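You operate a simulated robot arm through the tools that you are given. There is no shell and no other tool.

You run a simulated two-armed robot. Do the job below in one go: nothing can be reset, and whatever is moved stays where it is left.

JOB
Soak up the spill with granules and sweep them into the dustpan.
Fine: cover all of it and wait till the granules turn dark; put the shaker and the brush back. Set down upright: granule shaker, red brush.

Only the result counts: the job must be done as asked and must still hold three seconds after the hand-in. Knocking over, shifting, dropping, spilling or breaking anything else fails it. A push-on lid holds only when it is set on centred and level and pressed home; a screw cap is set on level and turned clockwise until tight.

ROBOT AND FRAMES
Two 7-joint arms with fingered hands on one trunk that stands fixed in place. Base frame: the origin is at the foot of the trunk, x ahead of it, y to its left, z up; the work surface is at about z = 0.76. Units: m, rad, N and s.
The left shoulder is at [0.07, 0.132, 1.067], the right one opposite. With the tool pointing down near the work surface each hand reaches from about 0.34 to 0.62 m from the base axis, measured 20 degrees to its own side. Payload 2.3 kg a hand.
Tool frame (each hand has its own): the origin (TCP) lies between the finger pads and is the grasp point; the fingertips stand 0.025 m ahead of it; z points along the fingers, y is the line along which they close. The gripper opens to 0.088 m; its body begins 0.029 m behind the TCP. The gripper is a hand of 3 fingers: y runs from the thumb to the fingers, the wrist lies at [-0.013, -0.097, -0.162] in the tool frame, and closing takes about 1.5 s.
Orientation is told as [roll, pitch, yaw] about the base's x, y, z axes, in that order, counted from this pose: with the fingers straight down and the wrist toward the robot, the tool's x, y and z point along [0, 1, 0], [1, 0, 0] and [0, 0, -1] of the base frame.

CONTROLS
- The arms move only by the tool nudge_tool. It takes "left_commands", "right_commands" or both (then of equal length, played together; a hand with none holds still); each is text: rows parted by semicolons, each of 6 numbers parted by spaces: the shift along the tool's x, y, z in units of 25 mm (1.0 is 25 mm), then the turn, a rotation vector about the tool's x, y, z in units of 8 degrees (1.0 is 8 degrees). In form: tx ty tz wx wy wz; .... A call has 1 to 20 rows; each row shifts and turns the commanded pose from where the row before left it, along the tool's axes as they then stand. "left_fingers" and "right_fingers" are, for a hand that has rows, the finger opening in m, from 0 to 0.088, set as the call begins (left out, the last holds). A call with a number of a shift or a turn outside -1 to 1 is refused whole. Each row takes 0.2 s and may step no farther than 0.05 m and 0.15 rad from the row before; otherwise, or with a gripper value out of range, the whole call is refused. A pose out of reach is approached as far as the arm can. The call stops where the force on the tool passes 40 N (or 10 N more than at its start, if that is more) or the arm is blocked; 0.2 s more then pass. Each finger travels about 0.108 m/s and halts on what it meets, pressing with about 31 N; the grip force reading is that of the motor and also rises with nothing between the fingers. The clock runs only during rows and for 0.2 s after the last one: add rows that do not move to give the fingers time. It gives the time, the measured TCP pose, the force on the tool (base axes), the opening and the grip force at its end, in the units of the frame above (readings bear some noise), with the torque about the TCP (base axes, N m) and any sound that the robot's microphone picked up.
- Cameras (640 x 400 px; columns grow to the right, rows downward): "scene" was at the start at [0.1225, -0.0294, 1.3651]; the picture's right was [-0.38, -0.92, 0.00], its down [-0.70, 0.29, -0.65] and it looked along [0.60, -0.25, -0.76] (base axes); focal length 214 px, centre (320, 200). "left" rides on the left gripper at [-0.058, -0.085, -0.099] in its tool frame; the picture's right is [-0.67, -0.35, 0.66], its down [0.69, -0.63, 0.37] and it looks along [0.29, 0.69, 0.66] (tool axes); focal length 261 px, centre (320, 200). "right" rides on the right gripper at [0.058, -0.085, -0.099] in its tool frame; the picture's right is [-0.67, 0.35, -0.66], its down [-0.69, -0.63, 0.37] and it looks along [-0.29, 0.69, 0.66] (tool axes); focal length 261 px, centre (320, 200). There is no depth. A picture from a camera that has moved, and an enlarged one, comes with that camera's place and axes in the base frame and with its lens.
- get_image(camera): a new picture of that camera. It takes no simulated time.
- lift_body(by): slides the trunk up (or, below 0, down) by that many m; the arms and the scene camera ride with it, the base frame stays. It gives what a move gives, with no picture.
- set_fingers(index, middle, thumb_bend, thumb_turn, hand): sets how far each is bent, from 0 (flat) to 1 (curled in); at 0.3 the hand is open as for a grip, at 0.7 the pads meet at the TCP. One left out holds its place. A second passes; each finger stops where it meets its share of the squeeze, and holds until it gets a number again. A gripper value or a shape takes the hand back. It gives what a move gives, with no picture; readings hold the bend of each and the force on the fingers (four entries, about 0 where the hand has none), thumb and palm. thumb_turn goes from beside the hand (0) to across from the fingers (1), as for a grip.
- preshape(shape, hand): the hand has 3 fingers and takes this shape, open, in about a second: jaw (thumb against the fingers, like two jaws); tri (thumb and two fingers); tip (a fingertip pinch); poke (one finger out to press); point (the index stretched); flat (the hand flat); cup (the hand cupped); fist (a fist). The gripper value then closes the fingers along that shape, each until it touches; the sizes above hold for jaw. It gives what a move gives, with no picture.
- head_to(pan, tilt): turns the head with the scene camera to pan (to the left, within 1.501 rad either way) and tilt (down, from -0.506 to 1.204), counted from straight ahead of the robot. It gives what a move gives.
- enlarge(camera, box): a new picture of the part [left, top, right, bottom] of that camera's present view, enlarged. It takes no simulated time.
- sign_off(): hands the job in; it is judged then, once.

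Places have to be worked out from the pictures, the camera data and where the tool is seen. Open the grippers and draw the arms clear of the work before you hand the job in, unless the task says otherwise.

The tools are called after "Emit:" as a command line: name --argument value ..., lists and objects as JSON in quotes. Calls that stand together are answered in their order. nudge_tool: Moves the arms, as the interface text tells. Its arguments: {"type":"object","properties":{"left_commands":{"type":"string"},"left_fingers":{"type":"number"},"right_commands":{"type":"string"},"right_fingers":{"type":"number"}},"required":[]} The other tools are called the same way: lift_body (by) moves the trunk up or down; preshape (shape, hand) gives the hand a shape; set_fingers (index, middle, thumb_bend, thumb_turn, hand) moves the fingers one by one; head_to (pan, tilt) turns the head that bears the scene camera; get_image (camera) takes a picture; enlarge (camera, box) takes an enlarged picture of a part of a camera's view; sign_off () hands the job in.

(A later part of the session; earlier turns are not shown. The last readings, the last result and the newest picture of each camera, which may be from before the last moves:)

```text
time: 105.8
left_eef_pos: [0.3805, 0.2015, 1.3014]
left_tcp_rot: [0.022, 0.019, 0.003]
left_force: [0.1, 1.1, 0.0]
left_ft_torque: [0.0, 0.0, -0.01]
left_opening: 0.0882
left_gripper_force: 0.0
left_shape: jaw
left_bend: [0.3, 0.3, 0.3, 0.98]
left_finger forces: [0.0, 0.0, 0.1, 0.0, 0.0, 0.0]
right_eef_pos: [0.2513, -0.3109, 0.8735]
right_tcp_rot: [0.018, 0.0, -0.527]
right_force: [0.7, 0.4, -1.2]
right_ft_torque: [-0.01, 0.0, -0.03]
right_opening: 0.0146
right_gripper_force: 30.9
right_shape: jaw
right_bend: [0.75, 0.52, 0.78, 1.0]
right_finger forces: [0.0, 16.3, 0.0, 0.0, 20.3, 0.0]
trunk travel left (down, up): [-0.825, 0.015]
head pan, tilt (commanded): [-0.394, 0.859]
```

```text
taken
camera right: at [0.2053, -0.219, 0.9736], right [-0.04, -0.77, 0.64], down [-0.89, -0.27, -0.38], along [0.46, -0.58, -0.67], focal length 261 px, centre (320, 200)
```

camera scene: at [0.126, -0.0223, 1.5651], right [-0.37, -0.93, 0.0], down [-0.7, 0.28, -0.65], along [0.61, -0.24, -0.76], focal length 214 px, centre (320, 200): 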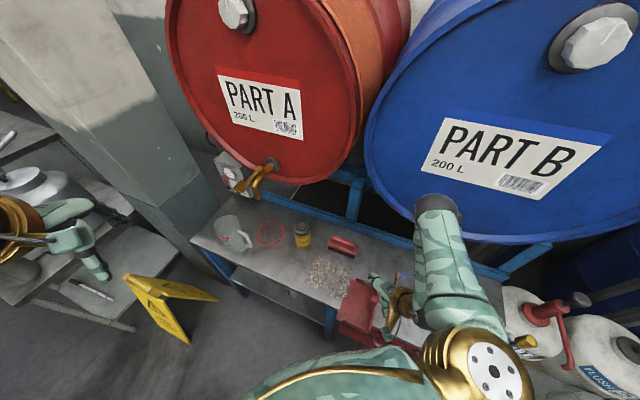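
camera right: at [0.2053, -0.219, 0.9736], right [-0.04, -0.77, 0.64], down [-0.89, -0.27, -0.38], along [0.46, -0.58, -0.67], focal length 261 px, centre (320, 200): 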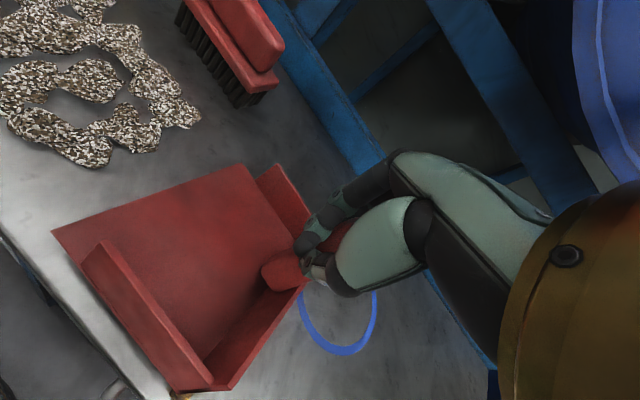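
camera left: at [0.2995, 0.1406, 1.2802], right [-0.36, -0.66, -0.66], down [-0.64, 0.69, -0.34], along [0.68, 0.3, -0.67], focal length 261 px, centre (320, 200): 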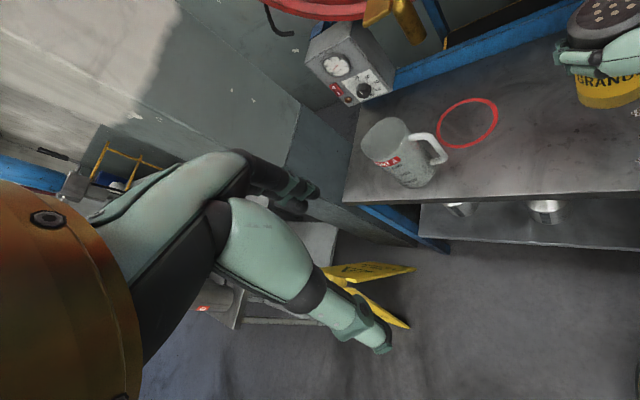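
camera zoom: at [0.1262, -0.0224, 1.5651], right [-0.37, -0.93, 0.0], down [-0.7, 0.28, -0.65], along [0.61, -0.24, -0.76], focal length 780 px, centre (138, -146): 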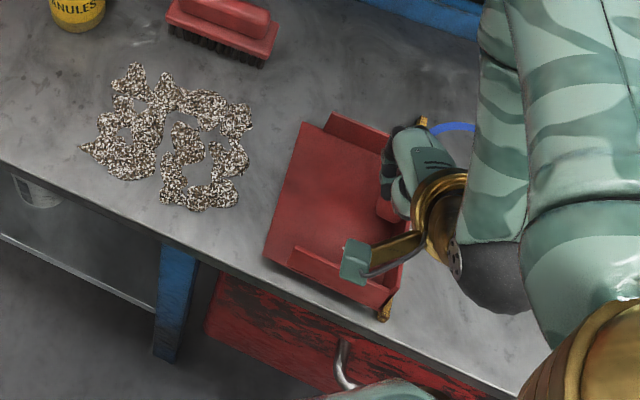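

The pan is over its old place and square (open edge at s≈0.040, d≈0.326…0.463). I lower it gently.

Emit:
nudge_tool --right_commands "0.04 0.04 0.2 0 0 0; 0.04 0.04 0.2 0 0 0; 0 0 0 0 0 0"

Emit:
nudge_tool --right_commands "0 0 0.1 0 0 0; 0 0 0 0 0 0"

Emit:
nudge_tool --right_commands "0 0 0.1 0 0 0; 0 0 0 0 0 0"

Emit:
enlarge --camera "scene" --box '[310, 240, 430, 350]'

Emit:
get_image --camera "right"

```text
time: 106.6
left_eef_pos: [0.3808, 0.2024, 1.2999]
left_tcp_rot: [0.021, 0.016, 0.003]
left_force: [0.1, -0.3, -0.1]
left_ft_torque: [0.01, -0.03, 0.02]
left_opening: 0.0878
left_gripper_force: 0.0
left_shape: jaw
left_bend: [0.3, 0.3, 0.3, 0.98]
left_finger forces: [0.0, 0.1, 0.0, 0.0, 0.0, 0.0]
right_eef_pos: [0.2539, -0.3098, 0.8611]
right_tcp_rot: [0.02, -0.003, -0.528]
right_force: [-1.0, 1.7, 3.1]
right_ft_torque: [-0.22, -0.1, -0.02]
right_opening: 0.0151
right_gripper_force: 31.0
right_shape: jaw
right_bend: [0.75, 0.51, 0.78, 1.0]
right_finger forces: [10.8, 17.5, 0.0, 0.0, 22.2, 0.1]
trunk travel left (down, up): [-0.825, 0.015]
head pan, tilt (commanded): [-0.394, 0.859]
```

```text
time: 107.2
left_eef_pos: [0.3806, 0.2033, 1.301]
left_tcp_rot: [0.02, 0.015, 0.004]
left_force: [-0.1, 0.3, -0.3]
left_ft_torque: [0.04, -0.01, 0.01]
left_opening: 0.0881
left_gripper_force: 0.1
left_shape: jaw
left_bend: [0.3, 0.3, 0.3, 0.98]
left_finger forces: [0.0, 0.0, 0.0, 0.0, 0.0, 0.0]
right_eef_pos: [0.2523, -0.3089, 0.8605]
right_tcp_rot: [0.02, -0.002, -0.528]
right_force: [-2.4, 1.7, 5.0]
right_ft_torque: [-0.23, -0.19, -0.04]
right_opening: 0.0156
right_gripper_force: 31.1
right_shape: jaw
right_bend: [0.75, 0.51, 0.78, 1.0]
right_finger forces: [11.5, 18.1, 0.0, 0.0, 22.9, 0.0]
trunk travel left (down, up): [-0.825, 0.015]
head pan, tilt (commanded): [-0.394, 0.859]
```

```text
time: 107.8
left_eef_pos: [0.3788, 0.2035, 1.3007]
left_tcp_rot: [0.021, 0.015, 0.003]
left_force: [0.5, -0.2, 0.4]
left_ft_torque: [0.0, 0.01, -0.01]
left_opening: 0.0879
left_gripper_force: 0.1
left_shape: jaw
left_bend: [0.3, 0.3, 0.3, 0.98]
left_finger forces: [0.1, 0.0, 0.0, 0.0, 0.1, 0.1]
right_eef_pos: [0.2528, -0.3096, 0.8574]
right_tcp_rot: [0.02, -0.004, -0.529]
right_force: [0.4, -0.3, 13.1]
right_ft_torque: [-0.31, -0.18, 0.01]
right_opening: 0.0159
right_gripper_force: 31.0
right_shape: jaw
right_bend: [0.75, 0.5, 0.78, 1.0]
right_finger forces: [10.7, 19.1, 0.0, 0.0, 23.0, 0.0]
trunk travel left (down, up): [-0.825, 0.015]
head pan, tilt (commanded): [-0.394, 0.859]
```

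```text
3.64 times, centred on (370, 295) of scene
camera zoom: at [0.1238, -0.0201, 1.5655], right [-0.37, -0.93, 0.0], down [-0.7, 0.28, -0.65], along [0.61, -0.24, -0.76], focal length 780 px, centre (138, -146)
```

zoom: 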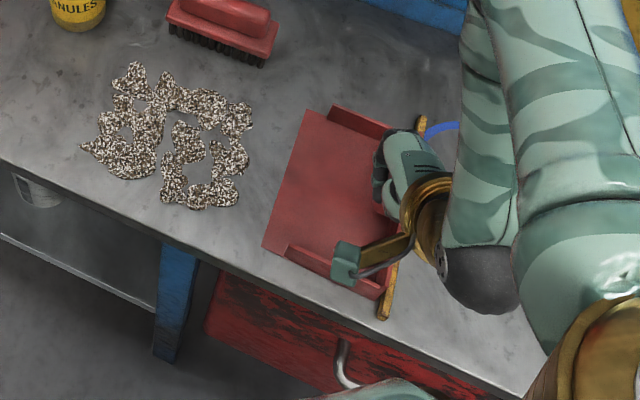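

```text
taken
camera right: at [0.2077, -0.2159, 0.9587], right [-0.04, -0.76, 0.64], down [-0.88, -0.27, -0.38], along [0.46, -0.59, -0.66], focal length 261 px, centre (320, 200)
```

right: 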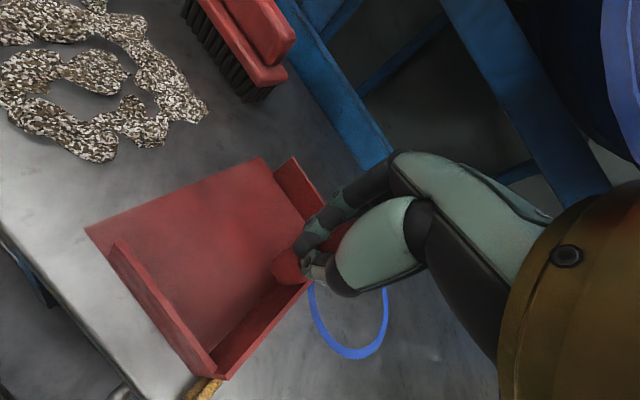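

The pan rests flat again at s≈0.041, d≈0.336…0.482, about 1.2 cm too far back compared with where it was. I ease the pressure and slide it 1.2 cm forward (towards the bench front).

Emit:
nudge_tool --right_commands "0 0 -0.14 0 0 0; 0.06 -0.232 0 0 0 0; 0.06 -0.232 0 0 0 0; 0 0 0 0 0 0"

Emit:
enlarge --camera "scene" --box '[310, 240, 430, 350]'

```text
time: 108.8
left_eef_pos: [0.3815, 0.2015, 1.3011]
left_tcp_rot: [0.023, 0.017, 0.004]
left_force: [0.2, -0.2, 0.2]
left_ft_torque: [0.02, 0.01, -0.01]
left_opening: 0.0879
left_gripper_force: 0.0
left_shape: jaw
left_bend: [0.3, 0.3, 0.3, 0.98]
left_finger forces: [0.1, 0.1, 0.0, 0.0, 0.0, 0.1]
right_eef_pos: [0.2457, -0.3004, 0.8605]
right_tcp_rot: [0.022, -0.001, -0.526]
right_force: [0.3, 0.4, 2.0]
right_ft_torque: [-0.16, -0.15, 0.0]
right_opening: 0.0158
right_gripper_force: 31.5
right_shape: jaw
right_bend: [0.74, 0.5, 0.78, 1.0]
right_finger forces: [10.2, 17.0, 0.1, 0.0, 21.2, 0.0]
trunk travel left (down, up): [-0.825, 0.015]
head pan, tilt (commanded): [-0.394, 0.859]
```

```text
3.64 times, centred on (370, 295) of scene
camera zoom: at [0.1258, -0.0222, 1.5652], right [-0.37, -0.93, 0.0], down [-0.7, 0.28, -0.65], along [0.61, -0.24, -0.76], focal length 780 px, centre (138, -146)
```

zoom: 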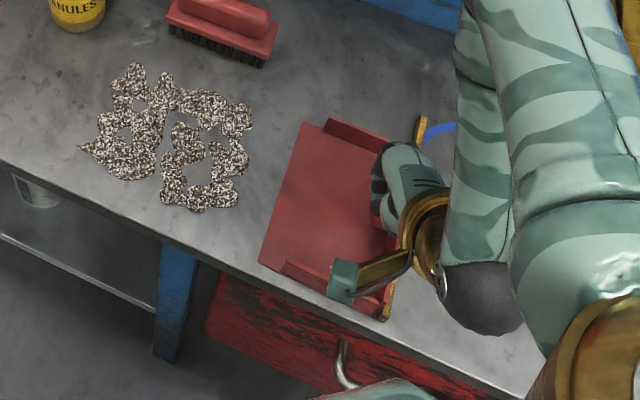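

The pan is now at s≈0.041, d≈0.321…0.468 – matching its original place within a few millimetres. I release it and rise straight up.

Emit:
nudge_tool --right_commands "0 0 0 0 0 0; 0 0 0 0 0 0; 0 0 0 0 0 0; 0 0 0 0 0 0; 0 0 0 0 0 0" --right_fingers 0.088

Emit:
nudge_tool --right_commands "0 0 -0.6 0 0 0; 0 0 -0.8 0 0 0; 0 0 -1 0 0 0; 0 0 -1 0 0 0; 0 0 0 0 0 0"

Emit:
get_image --camera "scene"

Emit:
enlarge --camera "scene" --box '[310, 240, 430, 350]'

Emit:
get_image --camera "right"

```text
time: 110.0
left_eef_pos: [0.3803, 0.2018, 1.3007]
left_tcp_rot: [0.024, 0.016, 0.003]
left_force: [-0.1, -0.4, 0.2]
left_ft_torque: [-0.02, 0.03, 0.04]
left_opening: 0.0879
left_gripper_force: 0.1
left_shape: jaw
left_bend: [0.3, 0.3, 0.3, 0.98]
left_finger forces: [0.0, 0.0, 0.0, 0.1, 0.0, 0.0]
right_eef_pos: [0.245, -0.302, 0.8609]
right_tcp_rot: [0.021, 0.0, -0.527]
right_force: [0.0, -0.7, 0.0]
right_ft_torque: [0.02, -0.03, 0.03]
right_opening: 0.0877
right_gripper_force: 0.0
right_shape: jaw
right_bend: [0.3, 0.3, 0.3, 0.98]
right_finger forces: [0.1, 0.1, 0.1, 0.0, 0.1, 0.0]
trunk travel left (down, up): [-0.825, 0.015]
head pan, tilt (commanded): [-0.394, 0.859]
```

```text
time: 111.2
left_eef_pos: [0.3803, 0.202, 1.3011]
left_tcp_rot: [0.022, 0.018, 0.004]
left_force: [0.8, -0.3, 0.2]
left_ft_torque: [0.03, 0.0, -0.02]
left_opening: 0.0879
left_gripper_force: 0.1
left_shape: jaw
left_bend: [0.3, 0.3, 0.3, 0.98]
left_finger forces: [0.0, 0.1, 0.1, 0.0, 0.0, 0.1]
right_eef_pos: [0.245, -0.3009, 0.9463]
right_tcp_rot: [0.019, -0.001, -0.53]
right_force: [1.1, 0.1, -0.2]
right_ft_torque: [0.0, -0.01, 0.0]
right_opening: 0.0878
right_gripper_force: 0.1
right_shape: jaw
right_bend: [0.3, 0.3, 0.3, 0.98]
right_finger forces: [0.1, 0.1, 0.0, 0.0, 0.1, 0.0]
trunk travel left (down, up): [-0.825, 0.015]
head pan, tilt (commanded): [-0.394, 0.859]
```

```text
taken
camera scene: at [0.126, -0.0224, 1.5651], right [-0.37, -0.93, 0.0], down [-0.7, 0.28, -0.65], along [0.61, -0.24, -0.76], focal length 214 px, centre (320, 200)
```

scene: 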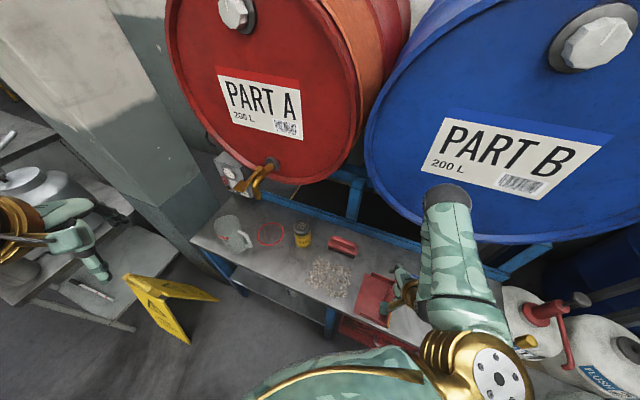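

```text
3.64 times, centred on (370, 295) of scene
camera zoom: at [0.126, -0.0224, 1.5651], right [-0.37, -0.93, 0.0], down [-0.7, 0.28, -0.65], along [0.61, -0.24, -0.76], focal length 780 px, centre (138, -146)
```

zoom: 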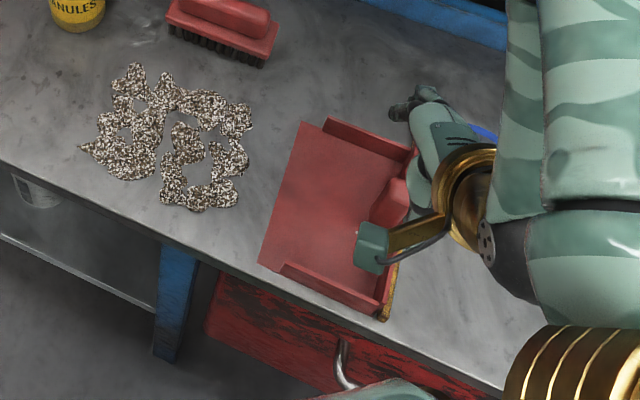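

```text
taken
camera right: at [0.1994, -0.2083, 1.047], right [-0.04, -0.77, 0.64], down [-0.89, -0.27, -0.38], along [0.46, -0.58, -0.67], focal length 261 px, centre (320, 200)
```

right: 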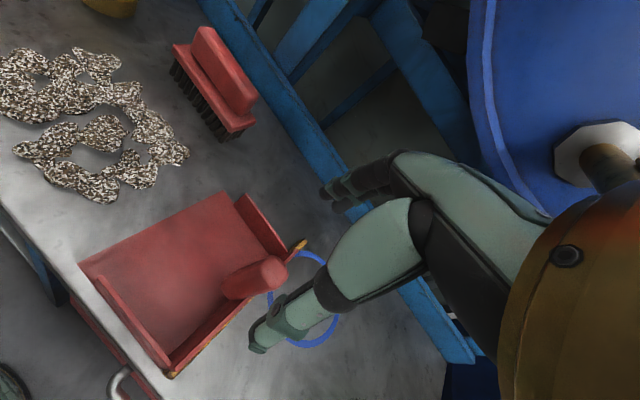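

The pan sits again where it was, flat and square. Next the brush: I first move left and up and, as a dry run, turn the hand to the sweeping yaw (+45°) in free air to see where the elbow goes relative to the tap.

Emit:
nudge_tool --right_commands "0 0 -0.8 0 0 0; 0.9675 0.2527 -0.5 0 0 0; 0.9675 0.2527 -0.5 0 0 0; 0.9675 0.2527 -0.5 0 0 0; 0.9675 0.2527 -0.5 0 0 0; 0.9675 0.2527 -0.5 0 0 0; 0.9675 0.2527 -0.5 0 0 0; 0.9675 0.2527 -0.5 0 0 0; 0 0 0 0 0 -1; 0 0 0 0 0 -1; 0 0 0 0 0 -1; 0 0 0 0 0 -1; 0 0 0 0 0 -1; 0 0 0 0 0 -1; 0 0 0 0 0 -1; 0 0 0 0 0 -1; 0 0 0 0 0 -1; 0 0 0 0 0 -0.4"

Emit:
get_image --camera "scene"

Emit:
get_image --camera "right"

```text
time: 115.0
left_eef_pos: [0.3799, 0.202, 1.3002]
left_tcp_rot: [0.022, 0.017, 0.003]
left_force: [0.7, -0.5, 0.0]
left_ft_torque: [0.0, 0.0, 0.03]
left_opening: 0.088
left_gripper_force: 0.0
left_shape: jaw
left_bend: [0.3, 0.3, 0.3, 0.98]
left_finger forces: [0.0, 0.0, 0.0, 0.0, 0.0, 0.1]
right_eef_pos: [0.3751, -0.185, 1.0481]
right_tcp_rot: [0.004, -0.02, 0.787]
right_force: [-0.2, 0.3, -0.1]
right_ft_torque: [-0.02, -0.03, 0.02]
right_opening: 0.0873
right_gripper_force: 0.0
right_shape: jaw
right_bend: [0.3, 0.3, 0.3, 0.98]
right_finger forces: [0.0, 0.0, 0.0, 0.1, 0.0, 0.1]
right hand out of reach, approached as far as the arm can: row 2, 3
trunk travel left (down, up): [-0.825, 0.015]
head pan, tilt (commanded): [-0.394, 0.859]
```

```text
taken
camera scene: at [0.1259, -0.0228, 1.5651], right [-0.37, -0.93, 0.0], down [-0.7, 0.28, -0.65], along [0.61, -0.24, -0.76], focal length 214 px, centre (320, 200)
```

scene: 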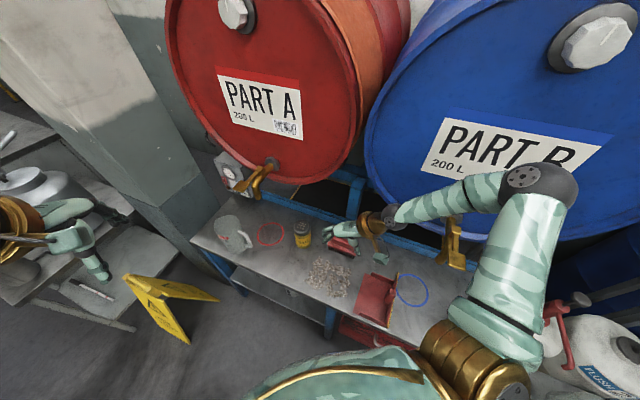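

```text
taken
camera right: at [0.2725, -0.2052, 1.1455], right [0.71, -0.24, 0.66], down [0.04, -0.92, -0.38], along [0.7, 0.3, -0.65], focal length 261 px, centre (320, 200)
```

right: 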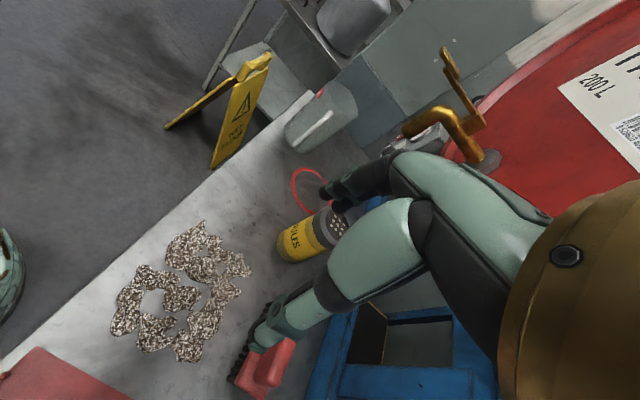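

At this yaw the upright hand would bring the forearm over the tap. A better way: hold the brush with the hand leaned ~35° so the wrist lies toward the robot while sweeping. I test that lean in free air.

Emit:
nudge_tool --right_commands "0 0 0 0 -1 0; 0 0 0 0 -1 0; 0 0 0 0 -1 0; 0 0 0 0 -1 0; 0 0 0 0 -0.4 0; 0 0 0 0 0 0"

Emit:
get_image --camera "scene"

```text
time: 116.4
left_eef_pos: [0.3816, 0.201, 1.2999]
left_tcp_rot: [0.024, 0.018, 0.004]
left_force: [0.3, -0.8, -0.5]
left_ft_torque: [-0.03, 0.0, 0.02]
left_opening: 0.088
left_gripper_force: 0.0
left_shape: jaw
left_bend: [0.3, 0.3, 0.3, 0.98]
left_finger forces: [0.0, 0.0, 0.0, 0.1, 0.0, 0.0]
right_eef_pos: [0.3759, -0.1862, 1.0469]
right_tcp_rot: [-0.608, -0.02, 0.785]
right_force: [-0.3, -0.6, 0.0]
right_ft_torque: [-0.02, 0.02, 0.0]
right_opening: 0.0876
right_gripper_force: 0.1
right_shape: jaw
right_bend: [0.3, 0.3, 0.3, 0.98]
right_finger forces: [0.0, 0.0, 0.0, 0.1, 0.1, 0.0]
trunk travel left (down, up): [-0.825, 0.015]
head pan, tilt (commanded): [-0.394, 0.859]
```

```text
taken
camera scene: at [0.1258, -0.0228, 1.5651], right [-0.37, -0.93, 0.0], down [-0.7, 0.28, -0.65], along [0.61, -0.24, -0.76], focal length 214 px, centre (320, 200)
```

scene: 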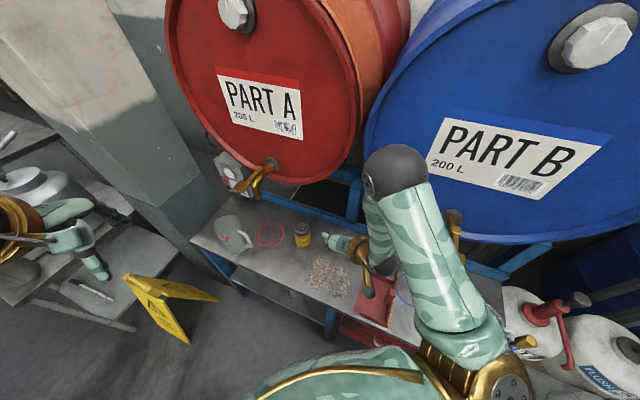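

The lean works: the elbow swings up and inward, away from the tap. I lower the hand and run along the sweeping path in the air (empty) to check for contact.

Emit:
nudge_tool --right_commands "0.5736 0 0.8192 0 0 0; 0.5736 0 0.8192 0 0 0; 0.5736 0 0.8192 0 0 0; 0.5736 0 0.8192 0 0 0; 0.5736 0 0.8192 0 0 0; 0.5736 0 0.8192 0 0 0; 0 0 0 0 0 0"

Emit:
get_image --camera "scene"

Emit:
nudge_tool --right_commands "0 -1 0 0 0 0; 0 -1 0 0 0 0; 0 -1 0 0 0 0; 0 0 0 0 0 0"

Emit:
get_image --camera "scene"

```text
time: 118.0
left_eef_pos: [0.3798, 0.2016, 1.2997]
left_tcp_rot: [0.023, 0.017, 0.001]
left_force: [-0.2, 0.2, -0.6]
left_ft_torque: [0.02, -0.05, 0.03]
left_opening: 0.0879
left_gripper_force: 0.0
left_shape: jaw
left_bend: [0.3, 0.3, 0.3, 0.98]
left_finger forces: [0.0, 0.0, 0.1, 0.1, 0.0, 0.1]
right_eef_pos: [0.3788, -0.184, 0.8964]
right_tcp_rot: [-0.608, -0.019, 0.786]
right_force: [0.2, -0.4, -0.8]
right_ft_torque: [0.02, 0.01, 0.0]
right_opening: 0.0874
right_gripper_force: 0.0
right_shape: jaw
right_bend: [0.3, 0.3, 0.3, 0.98]
right_finger forces: [0.0, 0.0, 0.1, 0.0, 0.0, 0.0]
trunk travel left (down, up): [-0.825, 0.015]
head pan, tilt (commanded): [-0.394, 0.859]
```

```text
taken
camera scene: at [0.1259, -0.0222, 1.5651], right [-0.37, -0.93, 0.0], down [-0.7, 0.28, -0.65], along [0.61, -0.24, -0.76], focal length 214 px, centre (320, 200)
```

scene: 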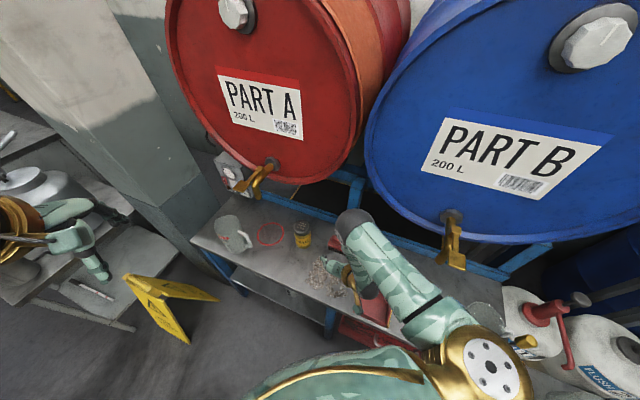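

```text
time: 119.0
left_eef_pos: [0.3811, 0.2013, 1.3008]
left_tcp_rot: [0.023, 0.016, 0.004]
left_force: [0.3, -1.0, 0.2]
left_ft_torque: [-0.03, -0.01, -0.02]
left_opening: 0.0879
left_gripper_force: 0.1
left_shape: jaw
left_bend: [0.3, 0.3, 0.3, 0.98]
left_finger forces: [0.1, 0.0, 0.1, 0.0, 0.0, 0.1]
right_eef_pos: [0.3238, -0.2363, 0.8937]
right_tcp_rot: [-0.61, -0.02, 0.785]
right_force: [-0.6, -0.5, 0.3]
right_ft_torque: [0.0, -0.01, 0.0]
right_opening: 0.0877
right_gripper_force: 0.0
right_shape: jaw
right_bend: [0.3, 0.3, 0.3, 0.98]
right_finger forces: [0.1, 0.0, 0.1, 0.0, 0.1, 0.0]
trunk travel left (down, up): [-0.825, 0.015]
head pan, tilt (commanded): [-0.394, 0.859]
```

```text
taken
camera scene: at [0.1261, -0.0221, 1.5651], right [-0.37, -0.93, 0.0], down [-0.7, 0.28, -0.65], along [0.61, -0.24, -0.76], focal length 214 px, centre (320, 200)
```

scene: 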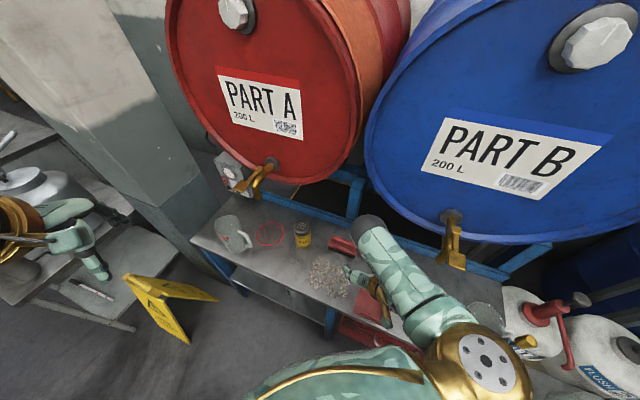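

The sweeping path is clear of everything in this pose. Now I rise and turn the leaned hand by -90° for grasping the brush, above the spill.

Emit:
nudge_tool --right_commands "-0.5736 0.9 -0.8192 0 0 0; -0.5736 0.9 -0.8192 0 0 0; -0.5736 0.9 -0.8192 0 0 0; -0.5736 0.9 -0.8192 0 0 0; 0 0 0 0.5736 0 0.8192; 0 0 0 0.5736 0 0.8192; 0 0 0 0.5736 0 0.8192; 0 0 0 0.5736 0 0.8192; 0 0 0 0.5736 0 0.8192; 0 0 0 0.5736 0 0.8192; 0 0 0 0.5736 0 0.8192; 0 0 0 0.5736 0 0.8192; 0 0 0 0.5736 0 0.8192; 0 0 0 0.5736 0 0.8192; 0 0 0 0.5736 0 0.8192; 0 0 0 0.1434 0 0.2048; 0 0 0 0 0 0"

Emit:
get_image --camera "scene"

Emit:
get_image --camera "right"

Emit:
enlarge --camera "scene" --box '[310, 210, 400, 280]'

```text
time: 122.6
left_eef_pos: [0.381, 0.2016, 1.3017]
left_tcp_rot: [0.023, 0.018, 0.003]
left_force: [0.0, 0.7, -0.2]
left_ft_torque: [0.0, 0.0, 0.02]
left_opening: 0.088
left_gripper_force: 0.1
left_shape: jaw
left_bend: [0.3, 0.3, 0.3, 0.98]
left_finger forces: [0.0, 0.0, 0.0, 0.0, 0.0, 0.0]
right_eef_pos: [0.3852, -0.1749, 0.9969]
right_tcp_rot: [-0.59, 0.001, -0.788]
right_force: [1.1, 0.6, -0.3]
right_ft_torque: [-0.03, 0.04, 0.0]
right_opening: 0.0877
right_gripper_force: 0.1
right_shape: jaw
right_bend: [0.3, 0.3, 0.3, 0.98]
right_finger forces: [0.0, 0.0, 0.1, 0.0, 0.0, 0.1]
trunk travel left (down, up): [-0.825, 0.015]
head pan, tilt (commanded): [-0.394, 0.859]
```

```text
taken
camera scene: at [0.1258, -0.022, 1.5651], right [-0.37, -0.93, 0.0], down [-0.7, 0.28, -0.65], along [0.61, -0.24, -0.76], focal length 214 px, centre (320, 200)
```

scene: 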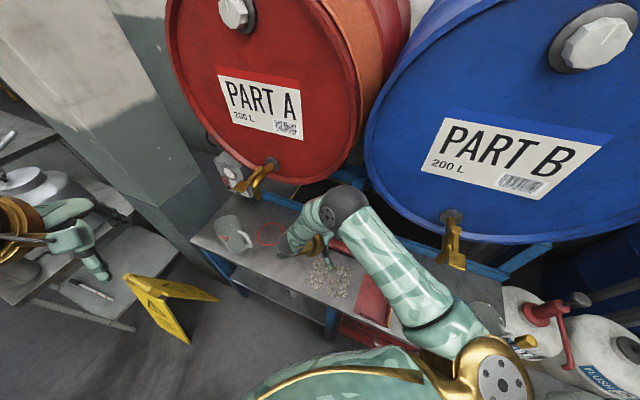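

```text
taken
camera right: at [0.3989, -0.0395, 1.0477], right [0.11, -0.38, 0.92], down [-0.99, -0.1, 0.08], along [0.06, -0.92, -0.39], focal length 261 px, centre (320, 200)
```

right: 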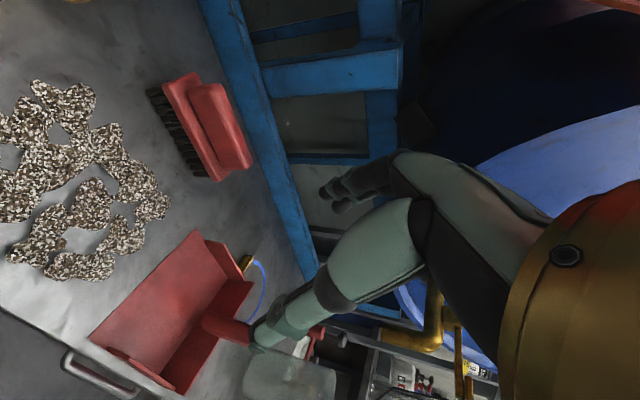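

```text
5.71 times, centred on (355, 245) of scene
camera zoom: at [0.1258, -0.022, 1.5651], right [-0.37, -0.93, 0.0], down [-0.7, 0.28, -0.65], along [0.61, -0.24, -0.76], focal length 1226 px, centre (120, -57)
```

zoom: 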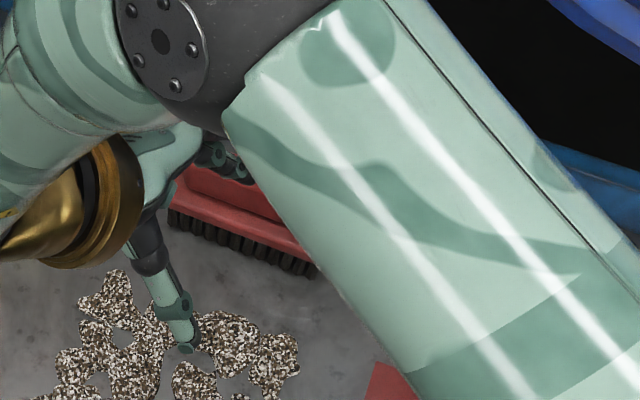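

From the pictures the brush lies along the bench (heading ~46°), centre about s≈0.153, d≈0.53 → [0.483,-0.266], handle top at z≈0.84. I move over it at z≈0.92 and look.

Emit:
nudge_tool --right_commands "0.311 0.89 0.409 0 0 0; 0.311 0.89 0.409 0 0 0; 0.311 0.89 0.409 0 0 0; 0.311 0.89 0.409 0 0 0; 0.311 0.89 0.409 0 0 0; 0.311 0.89 0.409 0 0 0; 0 0 0 0 0 0"

Emit:
enlarge --camera "scene" --box '[290, 190, 400, 280]'

Emit:
get_image --camera "right"

```text
time: 124.2
left_eef_pos: [0.381, 0.2018, 1.3002]
left_tcp_rot: [0.022, 0.017, 0.004]
left_force: [0.1, 0.0, -0.5]
left_ft_torque: [-0.02, -0.02, 0.03]
left_opening: 0.0878
left_gripper_force: 0.2
left_shape: jaw
left_bend: [0.3, 0.3, 0.3, 0.98]
left_finger forces: [0.0, 0.0, 0.0, 0.1, 0.0, 0.1]
right_eef_pos: [0.4757, -0.266, 0.9228]
right_tcp_rot: [-0.592, 0.003, -0.785]
right_force: [0.1, -0.2, 0.6]
right_ft_torque: [0.02, 0.02, 0.01]
right_opening: 0.0875
right_gripper_force: 0.1
right_shape: jaw
right_bend: [0.3, 0.3, 0.3, 0.98]
right_finger forces: [0.1, 0.1, 0.1, 0.1, 0.1, 0.0]
right hand out of reach, approached as far as the arm can: row 6
trunk travel left (down, up): [-0.825, 0.015]
head pan, tilt (commanded): [-0.394, 0.859]
```

```text
4.44 times, centred on (345, 235) of scene
camera zoom: at [0.1257, -0.0222, 1.5651], right [-0.37, -0.93, 0.0], down [-0.7, 0.28, -0.65], along [0.61, -0.24, -0.76], focal length 953 px, centre (209, 44)
```

zoom: 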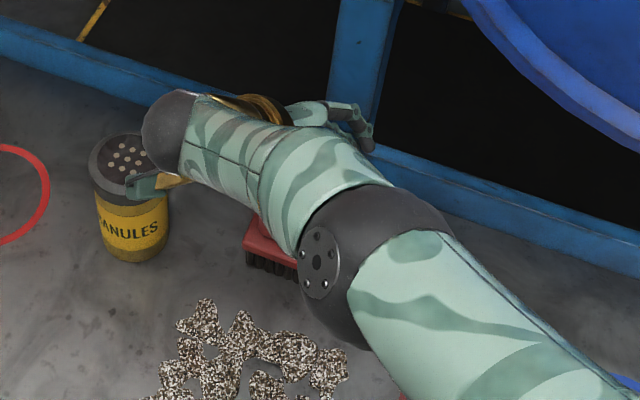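

```text
taken
camera right: at [0.4898, -0.131, 0.9726], right [0.11, -0.38, 0.92], down [-0.99, -0.1, 0.08], along [0.06, -0.92, -0.39], focal length 261 px, centre (320, 200)
```

right: 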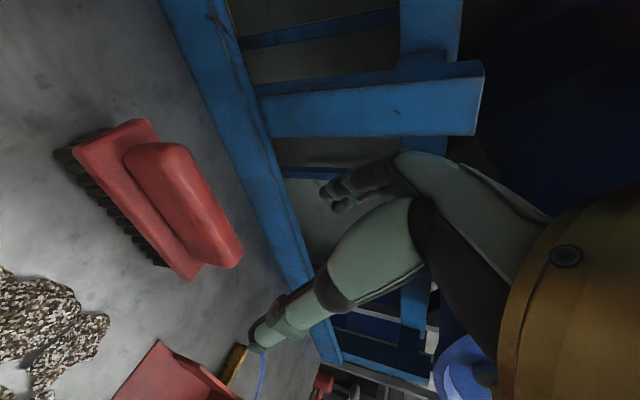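

The plate front edge runs at d≈0.510 from s≈0.085 to 0.212, so the handle centre is at about s≈0.152, d≈0.53 (top z≈0.825). The arm is at its stretch, so I lower the trunk 0.06 m and then correct sideways before going down around the handle.

Emit:
lift_body --by -0.06

Emit:
get_image --camera "right"

Emit:
get_image --camera "scene"

```text
time: 125.2
left_eef_pos: [0.381, 0.2015, 1.2397]
left_tcp_rot: [0.023, 0.018, 0.004]
left_force: [0.3, -0.7, -0.1]
left_ft_torque: [-0.02, 0.01, 0.01]
left_opening: 0.088
left_gripper_force: 0.1
left_shape: jaw
left_bend: [0.3, 0.3, 0.3, 0.98]
left_finger forces: [0.0, 0.1, 0.0, 0.1, 0.0, 0.1]
right_eef_pos: [0.4765, -0.2656, 0.8626]
right_tcp_rot: [-0.592, 0.002, -0.785]
right_force: [-0.5, -0.2, 1.0]
right_ft_torque: [0.02, 0.02, -0.01]
right_opening: 0.0875
right_gripper_force: 0.1
right_shape: jaw
right_bend: [0.3, 0.3, 0.3, 0.98]
right_finger forces: [0.0, 0.1, 0.0, 0.0, 0.0, 0.1]
trunk travel left (down, up): [-0.765, 0.075]
head pan, tilt (commanded): [-0.394, 0.859]
```

```text
taken
camera right: at [0.4901, -0.1308, 0.9128], right [0.11, -0.38, 0.92], down [-0.99, -0.1, 0.08], along [0.06, -0.92, -0.39], focal length 261 px, centre (320, 200)
```

right: 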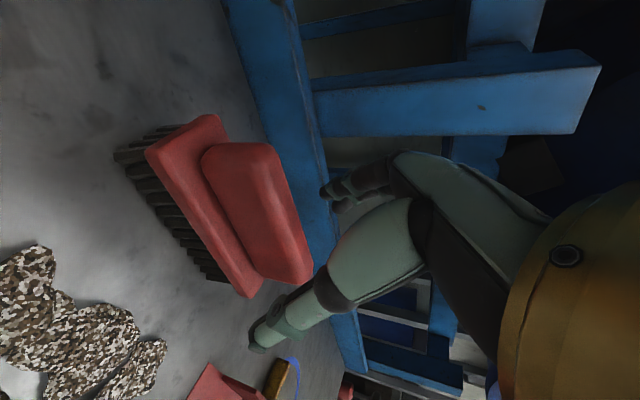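

```text
taken
camera scene: at [0.1258, -0.0223, 1.5051], right [-0.37, -0.93, 0.0], down [-0.7, 0.28, -0.65], along [0.61, -0.24, -0.76], focal length 214 px, centre (320, 200)
```

scene: 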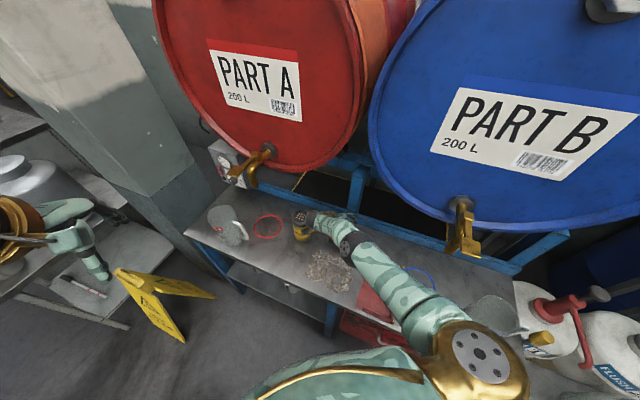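

Now the view is clear: handle from s≈0.105 to 0.204 at d≈0.528, between thumb and fingers. I go down to z≈0.832 and close.

Emit:
nudge_tool --right_commands "0.42 0.065 0.455 0 0 0; 0.42 0.065 0.455 0 0 0; 0 0 0 0 0 0"

Emit:
get_image --camera "right"

```text
time: 126.0
left_eef_pos: [0.3814, 0.2013, 1.24]
left_tcp_rot: [0.023, 0.018, 0.005]
left_force: [0.1, -0.7, 0.3]
left_ft_torque: [-0.03, 0.03, 0.03]
left_opening: 0.0877
left_gripper_force: 0.1
left_shape: jaw
left_bend: [0.3, 0.3, 0.3, 0.98]
left_finger forces: [0.0, 0.0, 0.0, 0.0, 0.1, 0.0]
right_eef_pos: [0.4671, -0.268, 0.844]
right_tcp_rot: [-0.592, 0.001, -0.786]
right_force: [-0.1, 1.1, -1.2]
right_ft_torque: [-0.02, -0.01, -0.01]
right_opening: 0.0875
right_gripper_force: 0.0
right_shape: jaw
right_bend: [0.3, 0.3, 0.3, 0.98]
right_finger forces: [0.0, 0.0, 0.0, 0.0, 0.0, 0.0]
right hand out of reach, approached as far as the arm can: row 1, 2
trunk travel left (down, up): [-0.765, 0.075]
head pan, tilt (commanded): [-0.394, 0.859]
```

```text
taken
camera right: at [0.4806, -0.1333, 0.8943], right [0.11, -0.38, 0.92], down [-0.99, -0.1, 0.08], along [0.06, -0.92, -0.39], focal length 261 px, centre (320, 200)
```

right: 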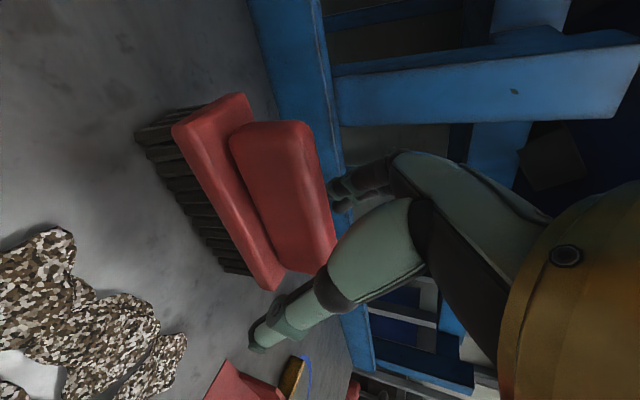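

The arm is still too stretched at this trunk height. I rise 0.1 m, lower the trunk 0.1 m, and then settle into position.

Emit:
nudge_tool --right_commands "-0.5564 0 -0.831 0 0 0; -0.5564 0 -0.831 0 0 0; -0.5564 0 -0.831 0 0 0; -0.5564 0 -0.831 0 0 0; 0 0 0 0 0 0"

Emit:
lift_body --by -0.09

Emit:
get_image --camera "right"

Emit:
get_image --camera "scene"

```text
time: 127.2
left_eef_pos: [0.3812, 0.2028, 1.2398]
left_tcp_rot: [0.022, 0.016, 0.003]
left_force: [-0.1, -0.3, -0.3]
left_ft_torque: [0.01, 0.04, 0.02]
left_opening: 0.0879
left_gripper_force: 0.0
left_shape: jaw
left_bend: [0.3, 0.3, 0.3, 0.98]
left_finger forces: [0.1, 0.0, 0.1, 0.0, 0.0, 0.0]
right_eef_pos: [0.4676, -0.2685, 0.9437]
right_tcp_rot: [-0.591, 0.003, -0.785]
right_force: [0.6, 0.2, 0.1]
right_ft_torque: [-0.01, 0.0, 0.0]
right_opening: 0.0875
right_gripper_force: 0.2
right_shape: jaw
right_bend: [0.3, 0.3, 0.3, 0.98]
right_finger forces: [0.0, 0.0, 0.0, 0.0, 0.1, 0.0]
trunk travel left (down, up): [-0.765, 0.075]
head pan, tilt (commanded): [-0.394, 0.859]
```

```text
time: 128.5
left_eef_pos: [0.3807, 0.202, 1.1511]
left_tcp_rot: [0.022, 0.016, 0.003]
left_force: [-1.0, 0.1, -0.5]
left_ft_torque: [0.03, -0.01, 0.02]
left_opening: 0.0879
left_gripper_force: 0.0
left_shape: jaw
left_bend: [0.3, 0.3, 0.3, 0.98]
left_finger forces: [0.1, 0.0, 0.0, 0.0, 0.1, 0.0]
right_eef_pos: [0.4662, -0.2668, 0.8545]
right_tcp_rot: [-0.591, 0.001, -0.785]
right_force: [0.3, -0.3, 0.0]
right_ft_torque: [0.03, 0.05, -0.01]
right_opening: 0.0873
right_gripper_force: 0.1
right_shape: jaw
right_bend: [0.3, 0.3, 0.3, 0.98]
right_finger forces: [0.0, 0.1, 0.0, 0.0, 0.1, 0.0]
trunk travel left (down, up): [-0.675, 0.165]
head pan, tilt (commanded): [-0.394, 0.859]
```

```text
taken
camera right: at [0.4801, -0.133, 0.9043], right [0.11, -0.38, 0.92], down [-0.99, -0.1, 0.08], along [0.06, -0.92, -0.39], focal length 261 px, centre (320, 200)
```

right: 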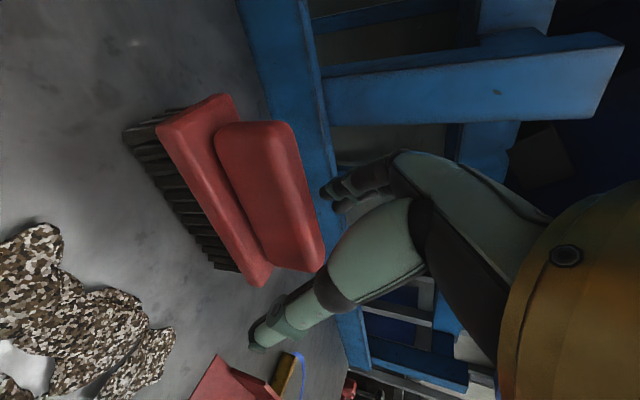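

```text
taken
camera scene: at [0.1259, -0.0223, 1.4151], right [-0.37, -0.93, 0.0], down [-0.7, 0.28, -0.65], along [0.61, -0.24, -0.76], focal length 214 px, centre (320, 200)
```

scene: 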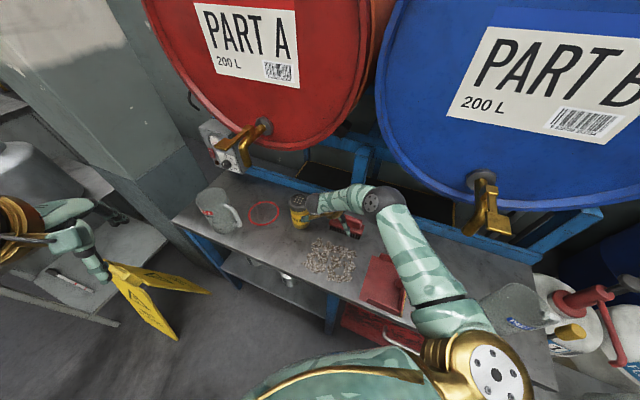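

Better reach now. I correct by [0.016, 0.002] and lower to z≈0.832 around the handle.

Emit:
nudge_tool --right_commands "0.465 0.194 0.23 0 0 0; 0.465 0.194 0.23 0 0 0; 0 0 0 0 0 0"

Emit:
get_image --camera "right"

```text
time: 129.3
left_eef_pos: [0.3809, 0.2026, 1.1497]
left_tcp_rot: [0.024, 0.016, 0.004]
left_force: [-0.2, -0.3, 0.6]
left_ft_torque: [0.0, 0.01, -0.02]
left_opening: 0.0876
left_gripper_force: 0.1
left_shape: jaw
left_bend: [0.3, 0.3, 0.3, 0.98]
left_finger forces: [0.0, 0.0, 0.0, 0.0, 0.0, 0.1]
right_eef_pos: [0.4816, -0.2663, 0.8314]
right_tcp_rot: [-0.59, 0.002, -0.785]
right_force: [0.0, -0.4, 0.1]
right_ft_torque: [-0.01, -0.01, 0.0]
right_opening: 0.0875
right_gripper_force: 0.0
right_shape: jaw
right_bend: [0.3, 0.3, 0.3, 0.98]
right_finger forces: [0.0, 0.0, 0.0, 0.0, 0.1, 0.0]
trunk travel left (down, up): [-0.675, 0.165]
head pan, tilt (commanded): [-0.394, 0.859]
```

```text
taken
camera right: at [0.4958, -0.1314, 0.8821], right [0.11, -0.38, 0.92], down [-0.99, -0.1, 0.08], along [0.06, -0.92, -0.39], focal length 261 px, centre (320, 200)
```

right: 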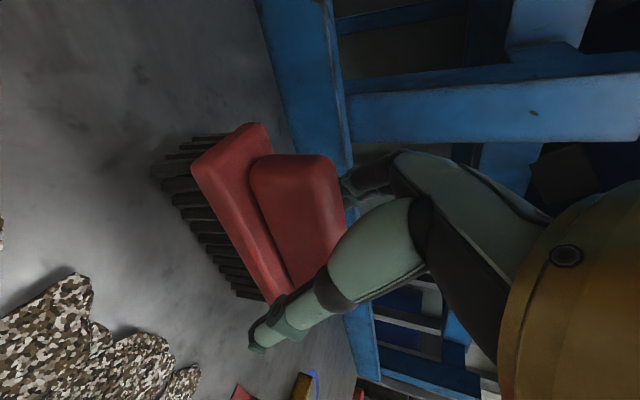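

The hand straddles the handle. I lower 4 mm more and close the fingers.

Emit:
nudge_tool --right_commands "0.09 0 0.133 0 0 0; 0 0 0 0 0 0"

Emit:
nudge_tool --right_commands "0 0 0 0 0 0; 0 0 0 0 0 0; 0 0 0 0 0 0; 0 0 0 0 0 0; 0 0 0 0 0 0; 0 0 0 0 0 0; 0 0 0 0 0 0; 0 0 0 0 0 0" --right_fingers 0.0

Emit:
get_image --camera "right"

Emit:
enlarge --camera "scene" --box '[270, 170, 400, 270]'

```text
time: 129.9
left_eef_pos: [0.3822, 0.2021, 1.1497]
left_tcp_rot: [0.022, 0.019, 0.002]
left_force: [1.0, -0.6, -0.5]
left_ft_torque: [0.0, 0.0, 0.03]
left_opening: 0.0879
left_gripper_force: 0.1
left_shape: jaw
left_bend: [0.3, 0.3, 0.3, 0.98]
left_finger forces: [0.0, 0.0, 0.0, 0.0, 0.0, 0.0]
right_eef_pos: [0.4832, -0.2654, 0.8268]
right_tcp_rot: [-0.592, 0.002, -0.786]
right_force: [0.2, 0.2, 0.1]
right_ft_torque: [0.0, 0.03, 0.01]
right_opening: 0.0877
right_gripper_force: 0.1
right_shape: jaw
right_bend: [0.3, 0.3, 0.3, 0.98]
right_finger forces: [0.0, 0.0, 0.0, 0.0, 0.0, 0.0]
trunk travel left (down, up): [-0.675, 0.165]
head pan, tilt (commanded): [-0.394, 0.859]
```

```text
time: 131.7
left_eef_pos: [0.3807, 0.2019, 1.1518]
left_tcp_rot: [0.024, 0.017, 0.002]
left_force: [0.7, 0.0, -0.3]
left_ft_torque: [-0.04, -0.01, 0.0]
left_opening: 0.0877
left_gripper_force: 0.0
left_shape: jaw
left_bend: [0.3, 0.3, 0.3, 0.98]
left_finger forces: [0.1, 0.1, 0.1, 0.1, 0.0, 0.0]
right_eef_pos: [0.4839, -0.2663, 0.8268]
right_tcp_rot: [-0.591, 0.0, -0.785]
right_force: [0.3, -0.9, 2.6]
right_ft_torque: [-0.07, -0.1, 0.04]
right_opening: 0.0212
right_gripper_force: 31.3
right_shape: jaw
right_bend: [0.74, 0.64, 0.75, 1.0]
right_finger forces: [18.1, 11.2, 0.0, 0.0, 28.4, 0.0]
trunk travel left (down, up): [-0.675, 0.165]
head pan, tilt (commanded): [-0.394, 0.859]
```

```text
taken
camera right: at [0.4958, -0.131, 0.8779], right [0.11, -0.38, 0.92], down [-0.99, -0.1, 0.08], along [0.06, -0.92, -0.39], focal length 261 px, centre (320, 200)
```

right: 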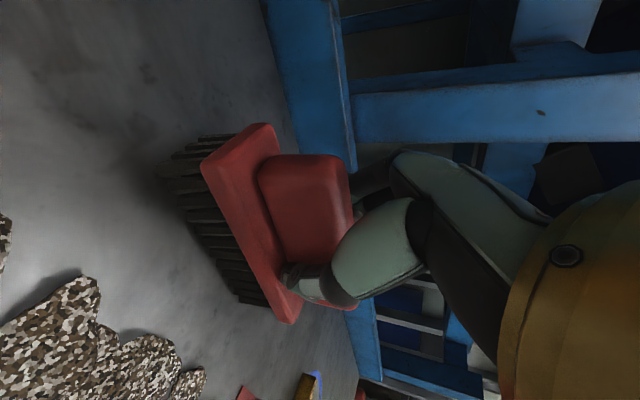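

```text
4.00 times, centred on (335, 220) of scene
camera zoom: at [0.1256, -0.0219, 1.4152], right [-0.37, -0.93, 0.0], down [-0.7, 0.28, -0.65], along [0.61, -0.24, -0.76], focal length 858 px, centre (260, 120)
```

zoom: 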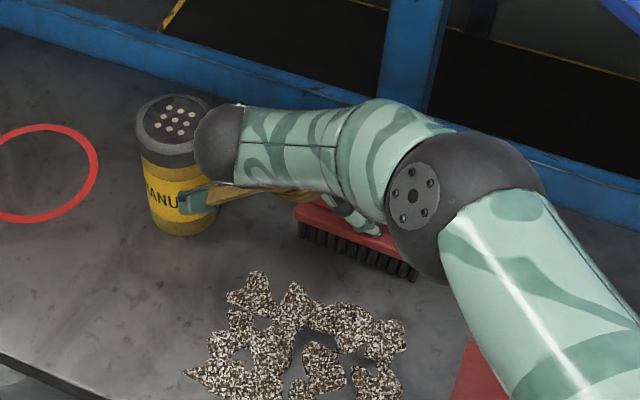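

The handle is gripped (about 29 N). Home pose for the brush: TCP [0.484,-0.266,0.827], yaw -0.785. I lift it 5 cm and check.

Emit:
nudge_tool --right_commands "-0.28 0 -0.415 0 0 0; -0.5564 0 -0.831 0 0 0; -0.28 0 -0.415 0 0 0; 0 0 0 0 0 0"

Emit:
get_image --camera "right"

Emit:
enlarge --camera "scene" --box '[270, 170, 400, 270]'

```text
time: 132.7
left_eef_pos: [0.3812, 0.2026, 1.152]
left_tcp_rot: [0.024, 0.016, 0.004]
left_force: [-0.1, 0.2, 0.6]
left_ft_torque: [-0.02, -0.01, -0.02]
left_opening: 0.0881
left_gripper_force: 0.1
left_shape: jaw
left_bend: [0.3, 0.3, 0.3, 0.98]
left_finger forces: [0.0, 0.0, 0.0, 0.1, 0.1, 0.1]
right_eef_pos: [0.4832, -0.2663, 0.8764]
right_tcp_rot: [-0.59, 0.003, -0.786]
right_force: [-0.8, -0.2, -0.7]
right_ft_torque: [-0.03, -0.02, 0.01]
right_opening: 0.0205
right_gripper_force: 31.1
right_shape: jaw
right_bend: [0.74, 0.64, 0.75, 1.0]
right_finger forces: [16.5, 11.4, 0.0, 0.0, 28.9, 0.0]
trunk travel left (down, up): [-0.675, 0.165]
head pan, tilt (commanded): [-0.394, 0.859]
```

```text
taken
camera right: at [0.496, -0.1322, 0.9277], right [0.11, -0.38, 0.92], down [-0.99, -0.1, 0.08], along [0.06, -0.92, -0.39], focal length 261 px, centre (320, 200)
```

right: 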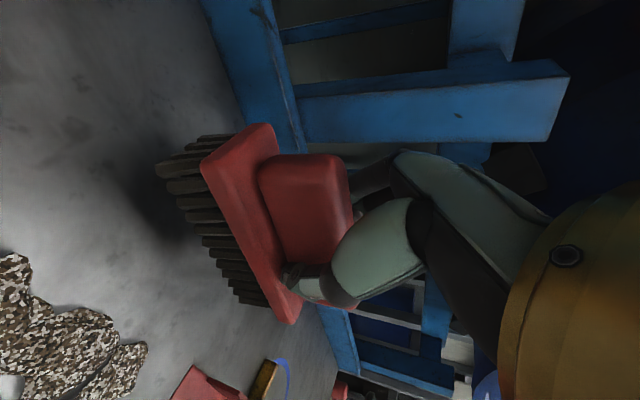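

```text
4.00 times, centred on (335, 220) of scene
camera zoom: at [0.1265, -0.0225, 1.4151], right [-0.37, -0.93, 0.0], down [-0.7, 0.28, -0.65], along [0.61, -0.24, -0.76], focal length 858 px, centre (260, 120)
```

zoom: 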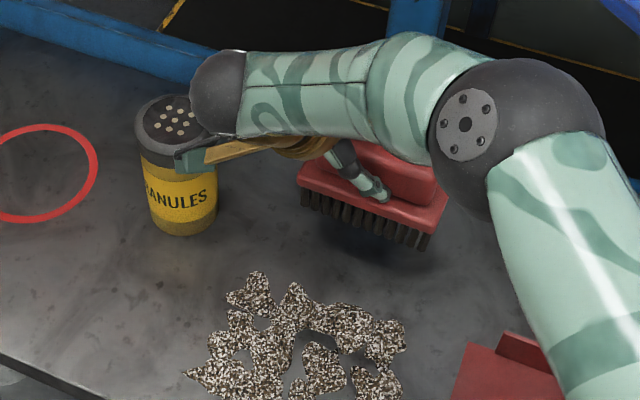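

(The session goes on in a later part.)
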